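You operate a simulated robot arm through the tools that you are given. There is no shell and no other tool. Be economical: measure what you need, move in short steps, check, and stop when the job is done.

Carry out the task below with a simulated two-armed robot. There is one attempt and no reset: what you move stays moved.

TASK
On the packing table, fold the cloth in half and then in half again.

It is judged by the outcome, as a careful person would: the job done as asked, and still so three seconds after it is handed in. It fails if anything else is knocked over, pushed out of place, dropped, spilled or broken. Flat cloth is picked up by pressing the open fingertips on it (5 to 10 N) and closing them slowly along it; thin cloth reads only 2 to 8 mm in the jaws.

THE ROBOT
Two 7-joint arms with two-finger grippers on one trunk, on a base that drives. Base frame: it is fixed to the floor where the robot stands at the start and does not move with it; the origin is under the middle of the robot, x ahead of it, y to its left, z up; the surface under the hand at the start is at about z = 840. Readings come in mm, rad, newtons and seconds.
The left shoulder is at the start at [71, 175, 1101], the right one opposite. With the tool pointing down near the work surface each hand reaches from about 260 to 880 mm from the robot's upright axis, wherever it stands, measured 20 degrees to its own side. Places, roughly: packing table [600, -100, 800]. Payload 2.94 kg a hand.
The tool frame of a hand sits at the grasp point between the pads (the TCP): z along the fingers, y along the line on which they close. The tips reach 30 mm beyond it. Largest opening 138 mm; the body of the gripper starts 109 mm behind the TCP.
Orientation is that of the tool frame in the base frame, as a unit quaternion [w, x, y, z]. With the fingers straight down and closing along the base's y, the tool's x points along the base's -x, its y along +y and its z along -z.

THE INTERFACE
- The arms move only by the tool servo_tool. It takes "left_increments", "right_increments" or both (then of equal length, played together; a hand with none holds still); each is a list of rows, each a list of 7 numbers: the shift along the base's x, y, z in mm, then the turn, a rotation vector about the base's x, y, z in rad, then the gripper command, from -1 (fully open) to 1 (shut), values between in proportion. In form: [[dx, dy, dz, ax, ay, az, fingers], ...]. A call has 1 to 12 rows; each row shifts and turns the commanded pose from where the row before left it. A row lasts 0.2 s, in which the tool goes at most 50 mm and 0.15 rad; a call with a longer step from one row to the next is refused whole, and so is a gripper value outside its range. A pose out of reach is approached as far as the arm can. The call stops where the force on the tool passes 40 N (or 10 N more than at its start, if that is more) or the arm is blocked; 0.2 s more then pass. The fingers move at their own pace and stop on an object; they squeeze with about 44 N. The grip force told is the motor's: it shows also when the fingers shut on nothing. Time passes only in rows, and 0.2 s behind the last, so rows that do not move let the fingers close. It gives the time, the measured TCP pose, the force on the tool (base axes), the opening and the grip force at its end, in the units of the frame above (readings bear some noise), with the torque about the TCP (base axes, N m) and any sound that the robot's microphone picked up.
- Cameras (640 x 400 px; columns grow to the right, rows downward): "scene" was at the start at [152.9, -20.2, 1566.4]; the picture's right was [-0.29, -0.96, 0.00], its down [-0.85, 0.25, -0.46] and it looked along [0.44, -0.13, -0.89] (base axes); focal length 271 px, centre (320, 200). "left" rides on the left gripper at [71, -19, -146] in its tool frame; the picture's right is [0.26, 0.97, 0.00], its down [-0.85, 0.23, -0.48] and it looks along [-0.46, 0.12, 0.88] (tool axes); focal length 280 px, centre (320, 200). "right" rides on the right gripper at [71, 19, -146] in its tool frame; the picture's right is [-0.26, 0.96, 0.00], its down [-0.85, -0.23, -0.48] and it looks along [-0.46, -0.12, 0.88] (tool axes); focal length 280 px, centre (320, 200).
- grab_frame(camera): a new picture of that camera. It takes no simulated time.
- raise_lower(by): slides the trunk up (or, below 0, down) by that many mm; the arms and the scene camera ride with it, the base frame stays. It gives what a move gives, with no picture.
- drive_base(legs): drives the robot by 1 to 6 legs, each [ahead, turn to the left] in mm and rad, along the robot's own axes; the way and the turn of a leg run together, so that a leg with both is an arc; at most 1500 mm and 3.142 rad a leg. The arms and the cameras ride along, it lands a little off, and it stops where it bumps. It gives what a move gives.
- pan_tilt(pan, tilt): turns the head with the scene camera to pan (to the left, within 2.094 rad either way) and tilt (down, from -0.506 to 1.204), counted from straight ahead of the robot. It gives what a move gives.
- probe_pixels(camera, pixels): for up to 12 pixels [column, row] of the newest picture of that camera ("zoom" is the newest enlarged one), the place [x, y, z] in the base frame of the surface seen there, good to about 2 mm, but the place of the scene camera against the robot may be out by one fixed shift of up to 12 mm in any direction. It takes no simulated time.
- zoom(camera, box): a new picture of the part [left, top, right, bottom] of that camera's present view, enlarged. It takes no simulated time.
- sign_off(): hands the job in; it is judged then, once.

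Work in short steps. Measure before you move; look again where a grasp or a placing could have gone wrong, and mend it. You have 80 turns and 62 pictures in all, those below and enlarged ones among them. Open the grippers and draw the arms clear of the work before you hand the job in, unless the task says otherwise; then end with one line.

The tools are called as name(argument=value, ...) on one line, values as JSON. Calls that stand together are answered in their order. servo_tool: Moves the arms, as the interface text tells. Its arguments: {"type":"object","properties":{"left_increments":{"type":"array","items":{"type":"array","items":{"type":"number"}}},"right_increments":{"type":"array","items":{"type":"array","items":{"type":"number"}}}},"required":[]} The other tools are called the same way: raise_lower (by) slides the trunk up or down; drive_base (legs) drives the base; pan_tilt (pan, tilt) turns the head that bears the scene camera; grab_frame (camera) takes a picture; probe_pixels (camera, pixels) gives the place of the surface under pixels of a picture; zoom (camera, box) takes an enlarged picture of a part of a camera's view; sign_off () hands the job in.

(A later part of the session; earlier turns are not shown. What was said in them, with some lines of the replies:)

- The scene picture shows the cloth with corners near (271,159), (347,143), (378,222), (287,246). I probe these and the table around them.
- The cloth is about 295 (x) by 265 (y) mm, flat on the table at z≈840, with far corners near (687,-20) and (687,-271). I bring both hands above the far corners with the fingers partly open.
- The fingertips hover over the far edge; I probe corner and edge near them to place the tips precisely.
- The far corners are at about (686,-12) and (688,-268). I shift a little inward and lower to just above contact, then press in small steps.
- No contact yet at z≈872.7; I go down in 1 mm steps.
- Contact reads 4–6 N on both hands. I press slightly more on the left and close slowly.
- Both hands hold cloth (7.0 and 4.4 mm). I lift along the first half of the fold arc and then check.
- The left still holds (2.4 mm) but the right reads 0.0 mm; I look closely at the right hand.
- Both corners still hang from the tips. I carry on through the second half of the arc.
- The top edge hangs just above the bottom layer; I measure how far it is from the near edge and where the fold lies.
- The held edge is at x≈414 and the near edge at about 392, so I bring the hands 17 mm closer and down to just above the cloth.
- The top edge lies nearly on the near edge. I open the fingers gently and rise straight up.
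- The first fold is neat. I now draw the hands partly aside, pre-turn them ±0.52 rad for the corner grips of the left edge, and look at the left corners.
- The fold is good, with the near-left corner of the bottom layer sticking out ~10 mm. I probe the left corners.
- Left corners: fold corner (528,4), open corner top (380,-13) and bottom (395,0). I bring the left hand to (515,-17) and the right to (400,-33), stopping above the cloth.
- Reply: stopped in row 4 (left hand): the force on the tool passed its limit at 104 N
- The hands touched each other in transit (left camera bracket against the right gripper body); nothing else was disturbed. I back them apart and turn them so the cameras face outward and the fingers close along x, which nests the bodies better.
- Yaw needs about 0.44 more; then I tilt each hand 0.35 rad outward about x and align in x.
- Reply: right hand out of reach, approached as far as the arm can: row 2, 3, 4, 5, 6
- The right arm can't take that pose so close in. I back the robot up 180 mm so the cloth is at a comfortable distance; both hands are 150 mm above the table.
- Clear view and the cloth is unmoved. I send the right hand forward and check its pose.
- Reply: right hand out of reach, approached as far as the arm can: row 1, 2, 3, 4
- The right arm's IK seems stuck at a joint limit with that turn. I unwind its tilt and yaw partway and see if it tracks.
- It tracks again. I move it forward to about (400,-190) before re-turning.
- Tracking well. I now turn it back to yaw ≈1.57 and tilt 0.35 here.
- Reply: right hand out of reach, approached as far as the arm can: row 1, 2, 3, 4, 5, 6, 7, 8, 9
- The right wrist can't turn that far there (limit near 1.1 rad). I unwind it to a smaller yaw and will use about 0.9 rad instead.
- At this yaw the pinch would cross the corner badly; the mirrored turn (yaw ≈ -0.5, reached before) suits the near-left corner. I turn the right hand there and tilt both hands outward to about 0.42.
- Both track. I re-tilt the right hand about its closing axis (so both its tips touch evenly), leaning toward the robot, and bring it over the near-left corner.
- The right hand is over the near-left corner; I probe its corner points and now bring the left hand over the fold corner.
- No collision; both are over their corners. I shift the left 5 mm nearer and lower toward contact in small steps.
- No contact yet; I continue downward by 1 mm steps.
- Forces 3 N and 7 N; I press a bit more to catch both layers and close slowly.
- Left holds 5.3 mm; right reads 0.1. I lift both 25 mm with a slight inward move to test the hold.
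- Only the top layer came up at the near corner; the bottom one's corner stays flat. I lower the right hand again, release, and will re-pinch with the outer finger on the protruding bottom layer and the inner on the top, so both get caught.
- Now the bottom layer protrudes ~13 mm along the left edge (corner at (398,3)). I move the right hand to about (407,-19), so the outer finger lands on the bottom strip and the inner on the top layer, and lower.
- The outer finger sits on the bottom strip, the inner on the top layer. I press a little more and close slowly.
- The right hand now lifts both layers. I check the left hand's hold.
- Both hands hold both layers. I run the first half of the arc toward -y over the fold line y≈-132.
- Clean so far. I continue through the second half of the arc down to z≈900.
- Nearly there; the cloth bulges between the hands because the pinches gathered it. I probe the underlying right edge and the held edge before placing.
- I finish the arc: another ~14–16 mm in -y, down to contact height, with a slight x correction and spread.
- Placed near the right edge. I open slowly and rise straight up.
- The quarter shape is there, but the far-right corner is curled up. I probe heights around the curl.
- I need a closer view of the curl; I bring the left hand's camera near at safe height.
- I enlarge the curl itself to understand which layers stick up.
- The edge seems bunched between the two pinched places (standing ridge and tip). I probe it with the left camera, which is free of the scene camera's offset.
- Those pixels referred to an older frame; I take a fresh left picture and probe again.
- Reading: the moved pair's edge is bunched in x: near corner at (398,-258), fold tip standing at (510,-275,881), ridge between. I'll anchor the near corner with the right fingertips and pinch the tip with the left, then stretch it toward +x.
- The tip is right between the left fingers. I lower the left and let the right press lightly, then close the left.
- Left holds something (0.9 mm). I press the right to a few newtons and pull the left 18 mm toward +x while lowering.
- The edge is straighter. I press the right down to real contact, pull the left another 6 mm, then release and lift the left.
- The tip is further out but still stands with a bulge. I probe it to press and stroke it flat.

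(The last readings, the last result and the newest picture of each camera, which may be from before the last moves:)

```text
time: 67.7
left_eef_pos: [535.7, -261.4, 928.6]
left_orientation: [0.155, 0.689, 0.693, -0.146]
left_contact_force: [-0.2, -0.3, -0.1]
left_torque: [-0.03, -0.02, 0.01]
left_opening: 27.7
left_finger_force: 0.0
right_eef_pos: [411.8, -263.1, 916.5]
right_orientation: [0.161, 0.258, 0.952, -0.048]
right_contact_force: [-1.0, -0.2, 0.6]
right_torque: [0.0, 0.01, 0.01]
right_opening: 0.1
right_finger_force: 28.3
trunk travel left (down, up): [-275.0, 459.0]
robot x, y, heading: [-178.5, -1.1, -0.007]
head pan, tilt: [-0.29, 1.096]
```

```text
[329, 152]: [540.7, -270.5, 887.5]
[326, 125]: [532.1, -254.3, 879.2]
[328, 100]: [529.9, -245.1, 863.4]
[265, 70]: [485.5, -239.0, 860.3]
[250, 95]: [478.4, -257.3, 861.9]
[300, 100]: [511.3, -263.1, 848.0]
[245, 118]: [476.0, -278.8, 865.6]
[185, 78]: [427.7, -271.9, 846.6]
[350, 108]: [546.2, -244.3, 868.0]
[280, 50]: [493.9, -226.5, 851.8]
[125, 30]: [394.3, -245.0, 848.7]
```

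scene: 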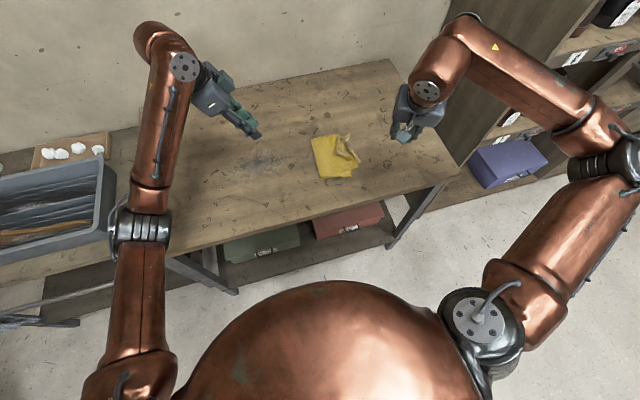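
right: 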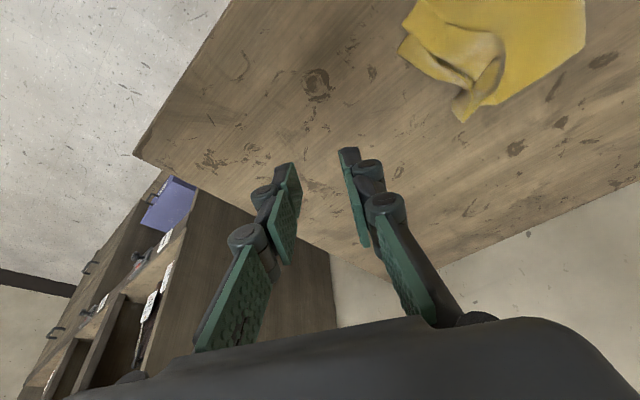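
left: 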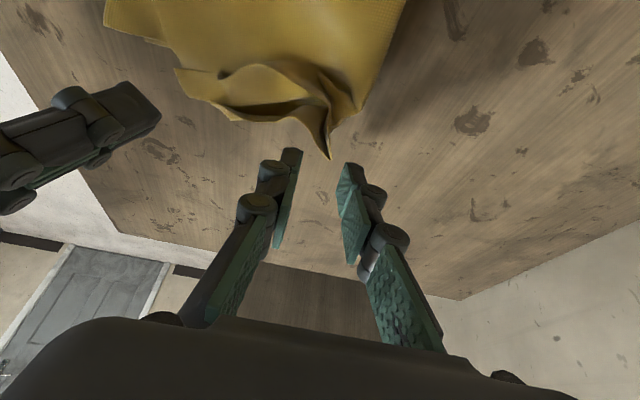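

The fin at (530–540,-255…-270) stands ~40 mm. I close the left fingers, press at (520,-238) lightly and stroke toward -y/+x to lay it down.

servo_tool(left_increments=[[-8, 15, 0, 0, 0, 0, 1], [-8, 13, 0, 0, 0, 0, 1], [0, 0, -15, 0, 0, 0, 1], [0, 0, -15, 0, 0, 0, 1], [0, 0, -10, 0, 0, 0, 1], [0, 0, -6, 0, 0, 0, 1], [1, -6, -2, 0, 0, 0, 1], [2, -8, -1, 0, 0, 0, 1], [2, -8, 0, 0, 0, 0, 1], [2, -8, 0, 0, 0, 0, 1], [2, -8, 0, 0, 0, 0, 1]])

servo_tool(left_increments=[[0, 0, 15, 0, 0, 0, 1], [0, 0, 20, 0, 0, 0, 1], [0, 5, 25, 0, 0, 0, 1], [0, 30, 20, 0, 0, 0, 1], [0, 40, 0, 0, 0, 0, 1], [0, 40, 0, 0, 0, 0, 1]])

grab_frame(camera="left")

```text
time: 70.1
left_eef_pos: [534.3, -259.8, 880.1]
left_orientation: [0.154, 0.688, 0.694, -0.146]
left_contact_force: [0.6, -0.7, -0.4]
left_torque: [0.02, 0.01, 0.04]
left_opening: 0.0
left_finger_force: 28.3
left hand out of reach, approached as far as the arm can: row 1, 2, 8, 9, 10, 11
right_eef_pos: [411.4, -262.1, 914.9]
right_orientation: [0.161, 0.257, 0.952, -0.047]
right_contact_force: [-0.3, -0.4, 0.4]
right_torque: [-0.01, 0.05, 0.0]
right_opening: 0.0
right_finger_force: 28.5
trunk travel left (down, up): [-275.0, 459.0]
robot x, y, heading: [-179.3, 2.4, 0.004]
head pan, tilt: [-0.29, 1.096]
```

```text
time: 71.5
left_eef_pos: [533.2, -244.9, 946.1]
left_orientation: [0.153, 0.689, 0.694, -0.146]
left_contact_force: [-0.3, -1.1, 0.8]
left_torque: [-0.01, 0.01, -0.02]
left_opening: 0.0
left_finger_force: 28.1
left hand out of reach, approached as far as the arm can: row 4, 5, 6
right_eef_pos: [411.0, -263.3, 916.7]
right_orientation: [0.161, 0.257, 0.952, -0.046]
right_contact_force: [0.2, -0.4, 0.1]
right_torque: [-0.01, 0.0, 0.01]
right_opening: 0.1
right_finger_force: 28.2
trunk travel left (down, up): [-275.0, 459.0]
robot x, y, heading: [-181.8, 1.8, -0.0]
head pan, tilt: [-0.29, 1.096]
```

```text
7 pictures are left
```

left: 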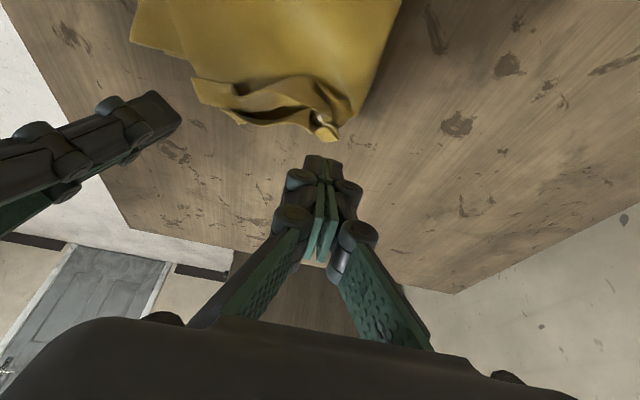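

The fin is now laid over. I free the left arm (back toward -x, then up and +y) to then press the remaining bulge with the right hand.

servo_tool(left_increments=[[-10, 0, 10, 0, 0, 0, 1], [-10, 0, 15, 0, 0, 0, 1], [-10, 10, 15, 0, 0, 0, 1], [0, 25, 10, 0, 0, 0, 1], [0, 35, 0, 0, 0, 0, 1], [0, 40, 0, 0, 0, 0, 1], [0, 45, 0, 0, 0, 0, 1], [0, 45, 0, 0, 0, 0, 1], [0, 45, 0, 0, 0, 0, 1]])

zoom(camera="scene", box=[290, 110, 390, 200])

```text
time: 73.5
left_eef_pos: [533.8, -12.2, 998.4]
left_orientation: [0.154, 0.689, 0.693, -0.146]
left_contact_force: [-0.6, 0.6, 0.1]
left_torque: [-0.1, 0.01, -0.01]
left_opening: 0.0
left_finger_force: 28.0
left hand out of reach, approached as far as the arm can: row 1, 6, 7
right_eef_pos: [411.4, -261.1, 916.2]
right_orientation: [0.161, 0.256, 0.952, -0.046]
right_contact_force: [0.5, -0.5, -0.2]
right_torque: [-0.05, 0.0, -0.02]
right_opening: 0.0
right_finger_force: 28.5
trunk travel left (down, up): [-275.0, 459.0]
robot x, y, heading: [-180.3, 1.9, -0.002]
head pan, tilt: [-0.29, 1.096]
```

```text
4.44 times, centred on (340, 155) of scene
```

zoom: 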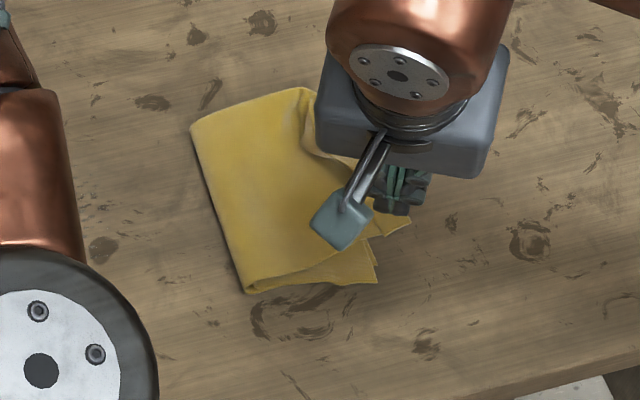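

I move the right hand (closed) over the bulge at (480,-248) and press it straight down, then likewise at (515,-255).

servo_tool(right_increments=[[23, 4, 0, 0, 0, 0, 1], [23, 5, 0, 0, 0, 0, 1], [23, 5, 0, 0, 0, 0, 1], [0, 0, -15, 0, 0, 0, 1], [0, 0, -12, 0, 0, 0, 1], [0, 0, -8, 0, 0, 0, 1], [0, 0, -4, 0, 0, 0, 1], [0, 0, -2, 0, 0, 0, 1], [0, 0, 0, 0, 0, 0, 1]])

servo_tool(right_increments=[[0, 0, -1.5, 0, 0, 0, 1], [0, 0, 0, 0, 0, 0, 1], [0, 0, 12, 0, 0, 0, 1], [0, 0, 20, 0, 0, 0, 1], [18, -4, 5, 0, 0, 0, 1], [18, -4, 0, 0, 0, 0, 1], [0, 0, -15, 0, 0, 0, 1], [0, 0, -12, 0, 0, 0, 1], [0, 0, -7, 0, 0, 0, 1], [0, 0, -3, 0, 0, 0, 1], [0, 0, 0, 0, 0, 0, 1]])

```text
time: 75.5
left_eef_pos: [534.8, -13.1, 999.8]
left_orientation: [0.155, 0.688, 0.693, -0.147]
left_contact_force: [0.0, 0.4, -0.3]
left_torque: [0.02, -0.04, -0.02]
left_opening: 0.3
left_finger_force: 28.5
right_eef_pos: [479.8, -248.3, 874.0]
right_orientation: [0.161, 0.258, 0.952, -0.046]
right_contact_force: [-0.1, -0.1, 1.7]
right_torque: [-0.02, 0.03, -0.02]
right_opening: 0.2
right_finger_force: 28.4
trunk travel left (down, up): [-275.0, 459.0]
robot x, y, heading: [-179.5, -1.8, 0.003]
head pan, tilt: [-0.29, 1.096]
```

```text
time: 77.9
left_eef_pos: [533.0, -11.9, 1000.2]
left_orientation: [0.153, 0.689, 0.693, -0.148]
left_contact_force: [1.1, -0.2, 0.3]
left_torque: [0.0, 0.0, 0.02]
left_opening: 0.1
left_finger_force: 28.8
right_eef_pos: [515.2, -256.0, 874.8]
right_orientation: [0.161, 0.258, 0.951, -0.046]
right_contact_force: [-1.2, -0.4, 5.6]
right_torque: [0.06, 0.04, 0.03]
right_opening: 0.0
right_finger_force: 28.5
trunk travel left (down, up): [-275.0, 459.0]
robot x, y, heading: [-180.4, -4.1, -0.001]
head pan, tilt: [-0.29, 1.096]
```

I lift the right hand, withdraw it to the right and look at the cloth.

servo_tool(right_increments=[[0, 0, 12, 0, 0, 0, 1], [0, 0, 25, 0, 0, 0, 1], [0, 0, 35, 0, 0, 0, 1], [-10, -20, 30, 0, 0, 0, 1], [-25, -30, 20, 0, 0, 0, 1], [-30, -30, 0, 0, 0, 0, 1], [-30, -30, 0, 0, 0, 0, 1], [-30, -10, 0, 0, 0, 0, 1]])

zoom(camera="scene", box=[300, 120, 372, 190])

probe_pixels(camera="zoom", pixels=[[320, 200], [380, 150], [420, 130], [400, 200], [440, 250], [420, 300], [250, 150], [300, 100]])

```text
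time: 79.7
left_eef_pos: [532.9, -13.2, 1000.0]
left_orientation: [0.153, 0.688, 0.694, -0.147]
left_contact_force: [-0.4, -0.3, 0.0]
left_torque: [0.03, 0.0, 0.0]
left_opening: 0.1
left_finger_force: 28.3
right_eef_pos: [389.9, -376.9, 994.3]
right_orientation: [0.161, 0.256, 0.952, -0.047]
right_contact_force: [-0.3, -0.4, -0.5]
right_torque: [0.02, -0.03, -0.01]
right_opening: 0.4
right_finger_force: 28.5
trunk travel left (down, up): [-275.0, 459.0]
robot x, y, heading: [-180.5, 0.7, 0.005]
head pan, tilt: [-0.29, 1.096]
```

```text
5.71 times, centred on (336, 155) of scene
```

zoom: 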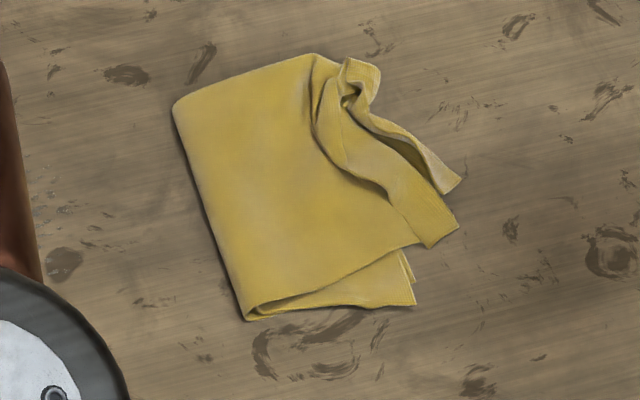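

```text
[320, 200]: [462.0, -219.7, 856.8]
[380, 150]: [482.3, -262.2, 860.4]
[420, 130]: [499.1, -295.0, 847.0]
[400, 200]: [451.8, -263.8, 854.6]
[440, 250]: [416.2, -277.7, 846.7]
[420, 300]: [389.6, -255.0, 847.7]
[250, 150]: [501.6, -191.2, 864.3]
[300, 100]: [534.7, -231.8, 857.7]
```

The bundle is now low and quarter-sized; I check the height of the last small curl.

probe_pixels(camera="zoom", pixels=[[360, 72], [375, 85], [348, 100], [330, 90], [335, 140], [455, 185], [180, 105], [247, 312], [412, 300]])

```text
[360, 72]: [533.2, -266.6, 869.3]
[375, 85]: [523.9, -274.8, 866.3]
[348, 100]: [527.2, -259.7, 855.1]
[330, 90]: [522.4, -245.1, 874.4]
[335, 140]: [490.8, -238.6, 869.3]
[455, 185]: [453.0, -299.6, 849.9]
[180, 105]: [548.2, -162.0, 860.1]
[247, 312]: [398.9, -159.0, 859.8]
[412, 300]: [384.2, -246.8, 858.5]
```

Residual wrinkles stand 20–30 mm. I do one more pressing pass with the right hand at (522,-262) and (495,-240).

servo_tool(right_increments=[[30, 20, 0, 0, 0, 0, 1], [35, 30, 0, 0, 0, 0, 1], [35, 30, 0, 0, 0, 0, 1], [33, 34, 0, 0, 0, 0, 1], [0, 0, -35, 0, 0, 0, 1], [0, 0, -35, 0, 0, 0, 1], [0, 0, -25, 0, 0, 0, 1], [0, 0, -15, 0, 0, 0, 1], [0, 0, -8, 0, 0, 0, 1], [0, 0, -3, 0, 0, 0, 1], [0, 0, -1, 0, 0, 0, 1], [0, 0, 0, 0, 0, 0, 1]])

servo_tool(right_increments=[[0, 0, 12, 0, 0, 0, 1], [0, 0, 20, 0, 0, 0, 1], [-14, 10, 5, 0, 0, 0, 1], [-14, 10, 0, 0, 0, 0, 1], [0, 0, -15, 0, 0, 0, 1], [0, 0, -12, 0, 0, 0, 1], [0, 0, -8, 0, 0, 0, 1], [0, 0, -3, 0, 0, 0, 1], [0, 0, 0, 0, 0, 0, 1]])

servo_tool(right_increments=[[0, 0, 12, 0, 0, 0, 1], [0, 0, 25, 0, 0, 0, 1], [0, 0, 35, 0, 0, 0, 1], [0, -20, 40, 0, 0, 0, 0.5], [-20, -35, 20, 0, 0, 0, 0], [-25, -35, 0, 0, 0, 0, -0.5], [-25, -35, 0, 0, 0, 0, -0.5], [-25, -30, 0, 0, 0, 0, -0.5]], left_increments=[[0, 20, 0, 0, 0, 0, 1], [-5, 20, 0, 0, 0, 0, 0.5], [-5, 20, 0, 0, 0, 0, 0], [-5, 20, 0, 0, 0, 0, -0.5], [-5, 20, 0, 0, 0, 0, -0.5], [-5, 20, 0, 0, 0, 0, -0.5], [0, 0, 0, 0, 0, 0, -0.5], [0, 0, 0, 0, 0, 0, -0.5]])

zoom(camera="scene", box=[300, 120, 372, 190])

```text
time: 82.3
left_eef_pos: [532.6, -12.2, 1000.3]
left_orientation: [0.153, 0.689, 0.693, -0.146]
left_contact_force: [-0.4, -0.4, 0.3]
left_torque: [0.02, -0.03, -0.01]
left_opening: 0.0
left_finger_force: 28.4
right_eef_pos: [524.4, -261.5, 873.8]
right_orientation: [0.162, 0.258, 0.951, -0.046]
right_contact_force: [0.6, -2.1, 11.9]
right_torque: [0.01, -0.04, -0.02]
right_opening: 0.1
right_finger_force: 28.2
trunk travel left (down, up): [-275.0, 459.0]
robot x, y, heading: [-179.3, 0.0, 0.0]
head pan, tilt: [-0.29, 1.096]
```

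```text
time: 84.3
left_eef_pos: [532.2, -13.8, 1000.8]
left_orientation: [0.153, 0.69, 0.692, -0.147]
left_contact_force: [0.7, 0.1, -0.8]
left_torque: [-0.01, -0.01, 0.01]
left_opening: 0.1
left_finger_force: 28.9
right_eef_pos: [495.9, -242.0, 871.3]
right_orientation: [0.162, 0.257, 0.952, -0.047]
right_contact_force: [0.5, 0.3, 8.3]
right_torque: [-0.01, -0.01, 0.03]
right_opening: 0.1
right_finger_force: 27.9
trunk travel left (down, up): [-275.0, 459.0]
robot x, y, heading: [-180.3, -0.0, 0.001]
head pan, tilt: [-0.29, 1.096]
```

```text
time: 86.1
left_eef_pos: [508.4, 108.4, 999.8]
left_orientation: [0.152, 0.689, 0.693, -0.147]
left_contact_force: [0.0, -0.1, 0.1]
left_torque: [0.02, -0.03, 0.03]
left_opening: 103.2
left_finger_force: 0.0
right_eef_pos: [399.3, -398.4, 1004.9]
right_orientation: [0.161, 0.256, 0.952, -0.045]
right_contact_force: [-0.1, -0.7, 0.7]
right_torque: [0.02, -0.01, 0.02]
right_opening: 102.2
right_finger_force: 0.0
trunk travel left (down, up): [-275.0, 459.0]
robot x, y, heading: [-176.7, -0.9, 0.004]
head pan, tilt: [-0.29, 1.096]
```

```text
5.71 times, centred on (336, 155) of scene
```

zoom: 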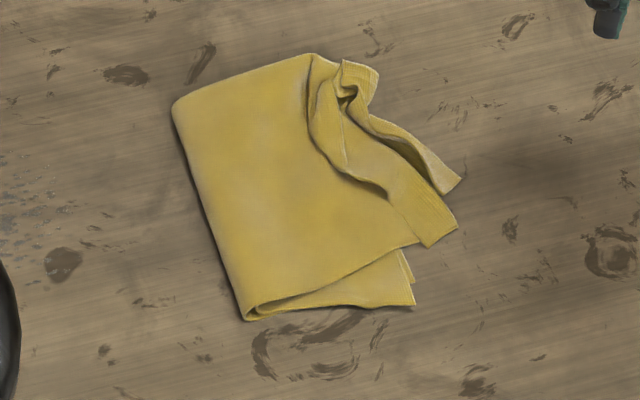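

Flatter, but the two moved near-corners lag (lower one near (450,-290) instead of ~(390,-262)). I'll re-pinch the pair's edge and draw it toward -x; first bring the right hand there, turned to close along y, and look.

servo_tool(right_increments=[[10, 15, 0, 0, 0, 0.13, 0.57], [10, 20, 0, 0, 0, 0.13, 0.57], [10, 20, -10, 0, 0, 0.13, 0.57], [10, 20, -20, 0, 0, 0.11, 0.57], [12, 25, -20, 0, 0, 0, 0.57], [11, 28, -20, 0, 0, 0, 0.57], [0, 0, -20, 0, 0, 0, 0.57]])

grab_frame(camera="right")

```text
time: 87.7
left_eef_pos: [507.8, 108.2, 998.5]
left_orientation: [0.153, 0.689, 0.693, -0.146]
left_contact_force: [-0.4, -0.9, -0.1]
left_torque: [0.0, -0.01, -0.01]
left_opening: 103.6
left_finger_force: 0.0
right_eef_pos: [464.4, -269.7, 913.7]
right_orientation: [0.167, 0.013, 0.986, -0.004]
right_contact_force: [0.0, 0.1, 0.1]
right_torque: [0.02, 0.03, -0.02]
right_opening: 29.7
right_finger_force: 0.0
trunk travel left (down, up): [-275.0, 459.0]
robot x, y, heading: [-179.9, -0.2, -0.003]
head pan, tilt: [-0.29, 1.096]
```

```text
3 pictures are left
```

right: 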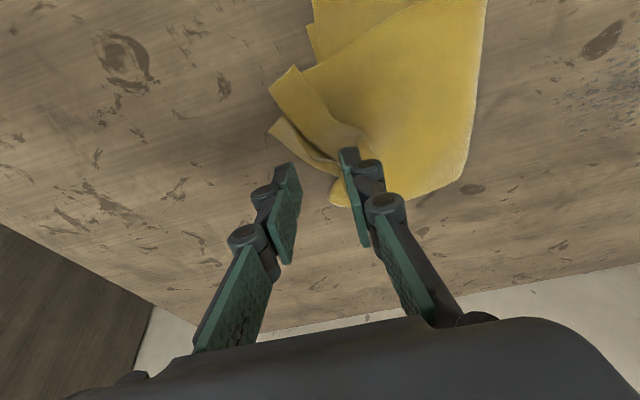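

probe_pixels(camera="right", pixels=[[272, 128], [273, 92], [293, 70], [310, 158], [318, 130], [308, 35], [318, 62], [335, 200], [300, 100], [470, 160], [330, 158]])

```text
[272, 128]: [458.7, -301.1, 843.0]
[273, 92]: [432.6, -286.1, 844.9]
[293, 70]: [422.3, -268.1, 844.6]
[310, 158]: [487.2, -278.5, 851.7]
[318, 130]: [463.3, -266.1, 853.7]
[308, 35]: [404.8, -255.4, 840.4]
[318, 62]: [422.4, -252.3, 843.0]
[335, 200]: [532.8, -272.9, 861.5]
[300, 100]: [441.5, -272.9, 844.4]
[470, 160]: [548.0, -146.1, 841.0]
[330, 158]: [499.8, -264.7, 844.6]
```

The upper strip is almost flat with corner (422,-268); the lower one's corner is at (459,-301). I lower the right to straddle both strips at x≈462 and bring the closed left down as an anchor at (505,-190).

servo_tool(left_increments=[[0, -40, 0, 0, 0, 0, 0.5], [0, -45, 0, 0, 0, 0, 1], [0, -45, -10, 0, 0, 0, 1], [0, -45, -15, 0, 0, 0, 1], [0, -45, -20, 0, 0, 0, 1], [-3, -45, -20, 0, 0, 0, 1], [0, -33, -20, 0, 0, 0, 1], [0, 0, -15, 0, 0, 0, 1], [0, 0, -10, 0, 0, 0, 1]], right_increments=[[0, -3, 0, 0, 0, 0, 0.57], [0, 0, 0, 0, 0, 0, 0.57], [0, 0, 0, 0, 0, 0, 0.57], [0, 0, 0, 0, 0, 0, 0.57], [0, 0, -10, 0, 0, 0, 0.57], [0, 0, -10, 0, 0, 0, 0.57], [0, 0, -10, 0, 0, 0, 0.57], [0, 0, -5, 0, 0, 0, 0.57], [0, 0, -3, 0, 0, 0, 0.57]])

```text
time: 89.7
left_eef_pos: [510.1, -190.4, 890.5]
left_orientation: [0.152, 0.689, 0.693, -0.148]
left_contact_force: [0.6, 0.0, 0.2]
left_torque: [0.01, -0.02, -0.05]
left_opening: 0.0
left_finger_force: 28.4
left hand out of reach, approached as far as the arm can: row 8
right_eef_pos: [464.0, -273.2, 875.6]
right_orientation: [0.168, 0.013, 0.986, -0.005]
right_contact_force: [0.1, -0.6, 2.4]
right_torque: [0.02, 0.01, 0.0]
right_opening: 29.5
right_finger_force: 0.0
trunk travel left (down, up): [-275.0, 459.0]
robot x, y, heading: [-182.4, 2.2, -0.004]
head pan, tilt: [-0.29, 1.096]
```

The right is touching (2.4 N); I press it a bit more, lower the left to its anchor and close the right slowly.

servo_tool(left_increments=[[0, 0, -4, 0, 0, 0, 1], [0, 0, -3, 0, 0, 0, 1], [0, 0, -3, 0, 0, 0, 1], [0, 0, -2, 0, 0, 0, 1], [0, 0, -1, 0, 0, 0, 1], [0, 0, 0, 0, 0, 0, 1], [0, 0, 0, 0, 0, 0, 1], [0, 0, 0, 0, 0, 0, 1], [0, 0, 0, 0, 0, 0, 1], [0, 0, 0, 0, 0, 0, 1], [0, 0, 0, 0, 0, 0, 1]], right_increments=[[0, 0, -1.5, 0, 0, 0, 0.57], [0, 0, -1, 0, 0, 0, 0.57], [0, 0, 0, 0, 0, 0, 0.63], [0, 0, 0, 0, 0, 0, 0.69], [0, 0, 0, 0, 0, 0, 0.75], [0, 0, 0, 0, 0, 0, 0.81], [0, 0, 0, 0, 0, 0, 0.87], [0, 0, 0, 0, 0, 0, 0.93], [0, 0, 0, 0, 0, 0, 1], [0, 0, 0, 0, 0, 0, 1], [0, 0, 0, 0, 0, 0, 1]])

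```text
time: 92.1
left_eef_pos: [512.6, -190.8, 877.7]
left_orientation: [0.153, 0.689, 0.693, -0.148]
left_contact_force: [-0.2, -0.2, -0.3]
left_torque: [0.01, -0.01, 0.03]
left_opening: 0.1
left_finger_force: 28.8
left hand out of reach, approached as far as the arm can: row 3
right_eef_pos: [464.0, -273.1, 873.8]
right_orientation: [0.168, 0.013, 0.986, -0.005]
right_contact_force: [-0.3, -0.9, 4.8]
right_torque: [0.01, 0.03, 0.03]
right_opening: 2.4
right_finger_force: 31.6
trunk travel left (down, up): [-275.0, 459.0]
robot x, y, heading: [-182.5, 1.4, 0.001]
head pan, tilt: [-0.29, 1.096]
```

The right holds 2.4 mm. I press the anchor down, then lift the right 5 mm and draw it 32 mm toward -x and 12 mm toward +y.

servo_tool(left_increments=[[0, 0, -1.5, 0, 0, 0, 1], [0, 0, -1.5, 0, 0, 0, 1], [0, 0, -0.5, 0, 0, 0, 1], [0, 0, 0, 0, 0, 0, 1], [0, 0, 0, 0, 0, 0, 1], [0, 0, 0, 0, 0, 0, 1], [0, 0, 0, 0, 0, 0, 1], [0, 0, 0, 0, 0, 0, 1], [0, 0, 0, 0, 0, 0, 1], [0, 0, 0, 0, 0, 0, 1], [0, 0, 0, 0, 0, 0, 1]], right_increments=[[0, 0, 0, 0, 0, 0, 1], [0, 0, 0, 0, 0, 0, 1], [0, 0, 3, 0, 0, 0, 1], [0, 0, 3, 0, 0, 0, 1], [-5, 2, 0, 0, 0, 0, 1], [-5, 2, 0, 0, 0, 0, 1], [-5, 2, 0, 0, 0, 0, 1], [-5, 2, 0, 0, 0, 0, 1], [-6, 2, 0, 0, 0, 0, 1], [-6, 2, -1, 0, 0, 0, 1], [0, 0, -3, 0, 0, 0, 1]])

grab_frame(camera="right")

```text
time: 94.5
left_eef_pos: [512.8, -189.6, 874.2]
left_orientation: [0.152, 0.689, 0.693, -0.148]
left_contact_force: [-0.1, 0.3, 0.4]
left_torque: [0.01, 0.0, -0.01]
left_opening: 0.1
left_finger_force: 28.0
right_eef_pos: [432.2, -261.2, 874.9]
right_orientation: [0.167, 0.014, 0.986, -0.005]
right_contact_force: [-1.5, -2.0, 3.0]
right_torque: [0.41, -0.05, 0.17]
right_opening: 2.0
right_finger_force: 33.9
trunk travel left (down, up): [-275.0, 459.0]
robot x, y, heading: [-177.6, -2.8, 0.002]
head pan, tilt: [-0.29, 1.096]
```

```text
2 pictures are left
```

right: 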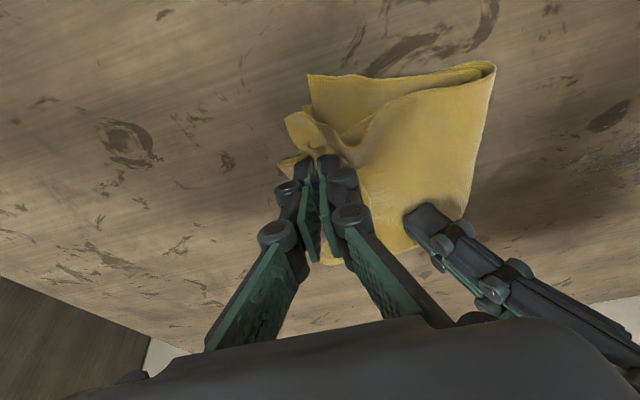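

The far part is now smooth and the corners came closer. I release gently, lift, and press the near-right corner once with the closed fingers before withdrawing.

servo_tool(right_increments=[[0, 0, 0, 0, 0, 0, 0.85], [0, 0, 0, 0, 0, 0, 0.7], [0, 0, 0, 0, 0, 0, 0.57], [0, 0, 0, 0, 0, 0, 0.57], [0, 0, 12, 0, 0, 0, 0.57], [0, 0, 20, 0, 0, 0, 1], [-6, 6, 5, 0, 0, 0, 1], [-6, 6, 0, 0, 0, 0, 1], [0, 0, -15, 0, 0, 0, 1], [0, 0, -12, 0, 0, 0, 1], [0, 0, -8, 0, 0, 0, 1], [0, 0, -4, 0, 0, 0, 1]], left_increments=[[0, 0, 0, 0, 0, 0, 1], [0, 0, 0, 0, 0, 0, 1], [0, 0, 0, 0, 0, 0, 1], [0, 0, 0, 0, 0, 0, 1], [0, 0, 15, 0, 0, 0, 1], [0, 0, 20, 0, 0, 0, 1], [0, 5, 25, 0, 0, 0, 1], [-5, 20, 25, 0, 0, 0, 1], [-5, 30, 10, 0, 0, 0, 1], [-5, 35, 0, 0, 0, 0, 1], [0, 40, 0, 0, 0, 0, 0.5], [0, 40, 0, 0, 0, 0, 0]])

servo_tool(right_increments=[[0, 0, -1.5, 0, 0, 0, 1], [0, 0, -1, 0, 0, 0, 1], [0, 0, 0, 0, 0, 0, 1], [0, 0, 12, 0, 0, 0, 1], [0, 0, 30, 0, 0, 0, 1], [0, 0, 40, 0, 0, 0, 1], [-5, -20, 30, 0, 0, 0, 0.5], [-10, -35, 10, 0, 0, 0, 0], [-10, -40, 0, 0, 0, 0, 0], [-10, -40, 0, 0, 0, 0, 0]], left_increments=[[0, 30, 0, 0, 0, 0, 0], [0, 30, 0, 0, 0, 0, 0], [0, 30, 0, 0, 0, 0, 0], [0, 20, 0, 0, 0, 0, 0], [0, 0, 0, 0, 0, 0, 0], [0, 0, 0, 0, 0, 0, 0], [0, 0, 0, 0, 0, 0, 0], [0, 0, 0, 0, 0, 0, 0], [0, 0, 0, 0, 0, 0, 0], [0, 0, 0, 0, 0, 0, 0]])

zoom(camera="scene", box=[300, 120, 372, 190])

```text
time: 97.1
left_eef_pos: [495.4, -18.7, 967.8]
left_orientation: [0.152, 0.689, 0.693, -0.147]
left_contact_force: [-0.1, -0.3, -0.5]
left_torque: [-0.04, 0.0, 0.0]
left_opening: 48.7
left_finger_force: 0.0
right_eef_pos: [420.1, -248.3, 874.0]
right_orientation: [0.168, 0.014, 0.986, -0.006]
right_contact_force: [0.8, 0.0, 2.0]
right_torque: [-0.06, -0.01, 0.0]
right_opening: 0.1
right_finger_force: 28.3
trunk travel left (down, up): [-275.0, 459.0]
robot x, y, heading: [-180.9, 3.4, 0.002]
head pan, tilt: [-0.29, 1.096]
```

```text
time: 99.3
left_eef_pos: [497.5, 89.7, 969.5]
left_orientation: [0.152, 0.689, 0.693, -0.147]
left_contact_force: [-0.2, 0.4, 0.1]
left_torque: [0.02, -0.07, 0.01]
left_opening: 69.0
left_finger_force: 0.0
right_eef_pos: [385.6, -385.0, 993.5]
right_orientation: [0.167, 0.013, 0.986, -0.005]
right_contact_force: [-0.7, -1.1, -0.1]
right_torque: [0.0, 0.04, -0.02]
right_opening: 69.1
right_finger_force: 0.1
trunk travel left (down, up): [-275.0, 459.0]
robot x, y, heading: [-181.6, 0.5, 0.001]
head pan, tilt: [-0.29, 1.096]
```

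```text
5.71 times, centred on (336, 155) of scene
```

zoom: 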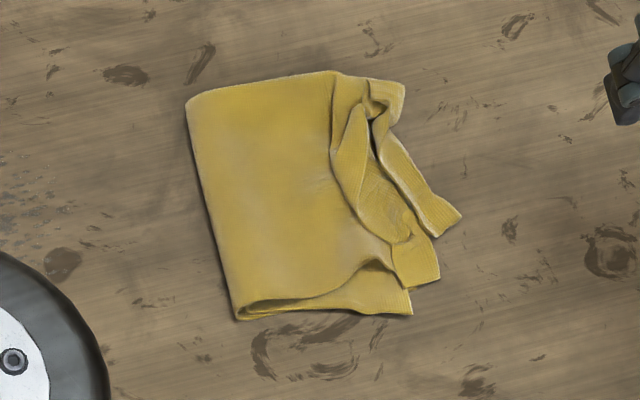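

The cloth is now a compact quarter-size bundle with the layers well stacked, the grippers are open and both arms are clear. I hand the job in.

sign_off()

```text
The job is handed in.
```

I folded the cloth in half and then in half again. It lies at about a quarter of its size on the packing table, but the right edge is uneven: some wrinkles remain, and the layers' corners there don't line up. Nothing else on the table was disturbed. The hands bumped each other once, harmlessly. The grippers are open and both arms are clear.
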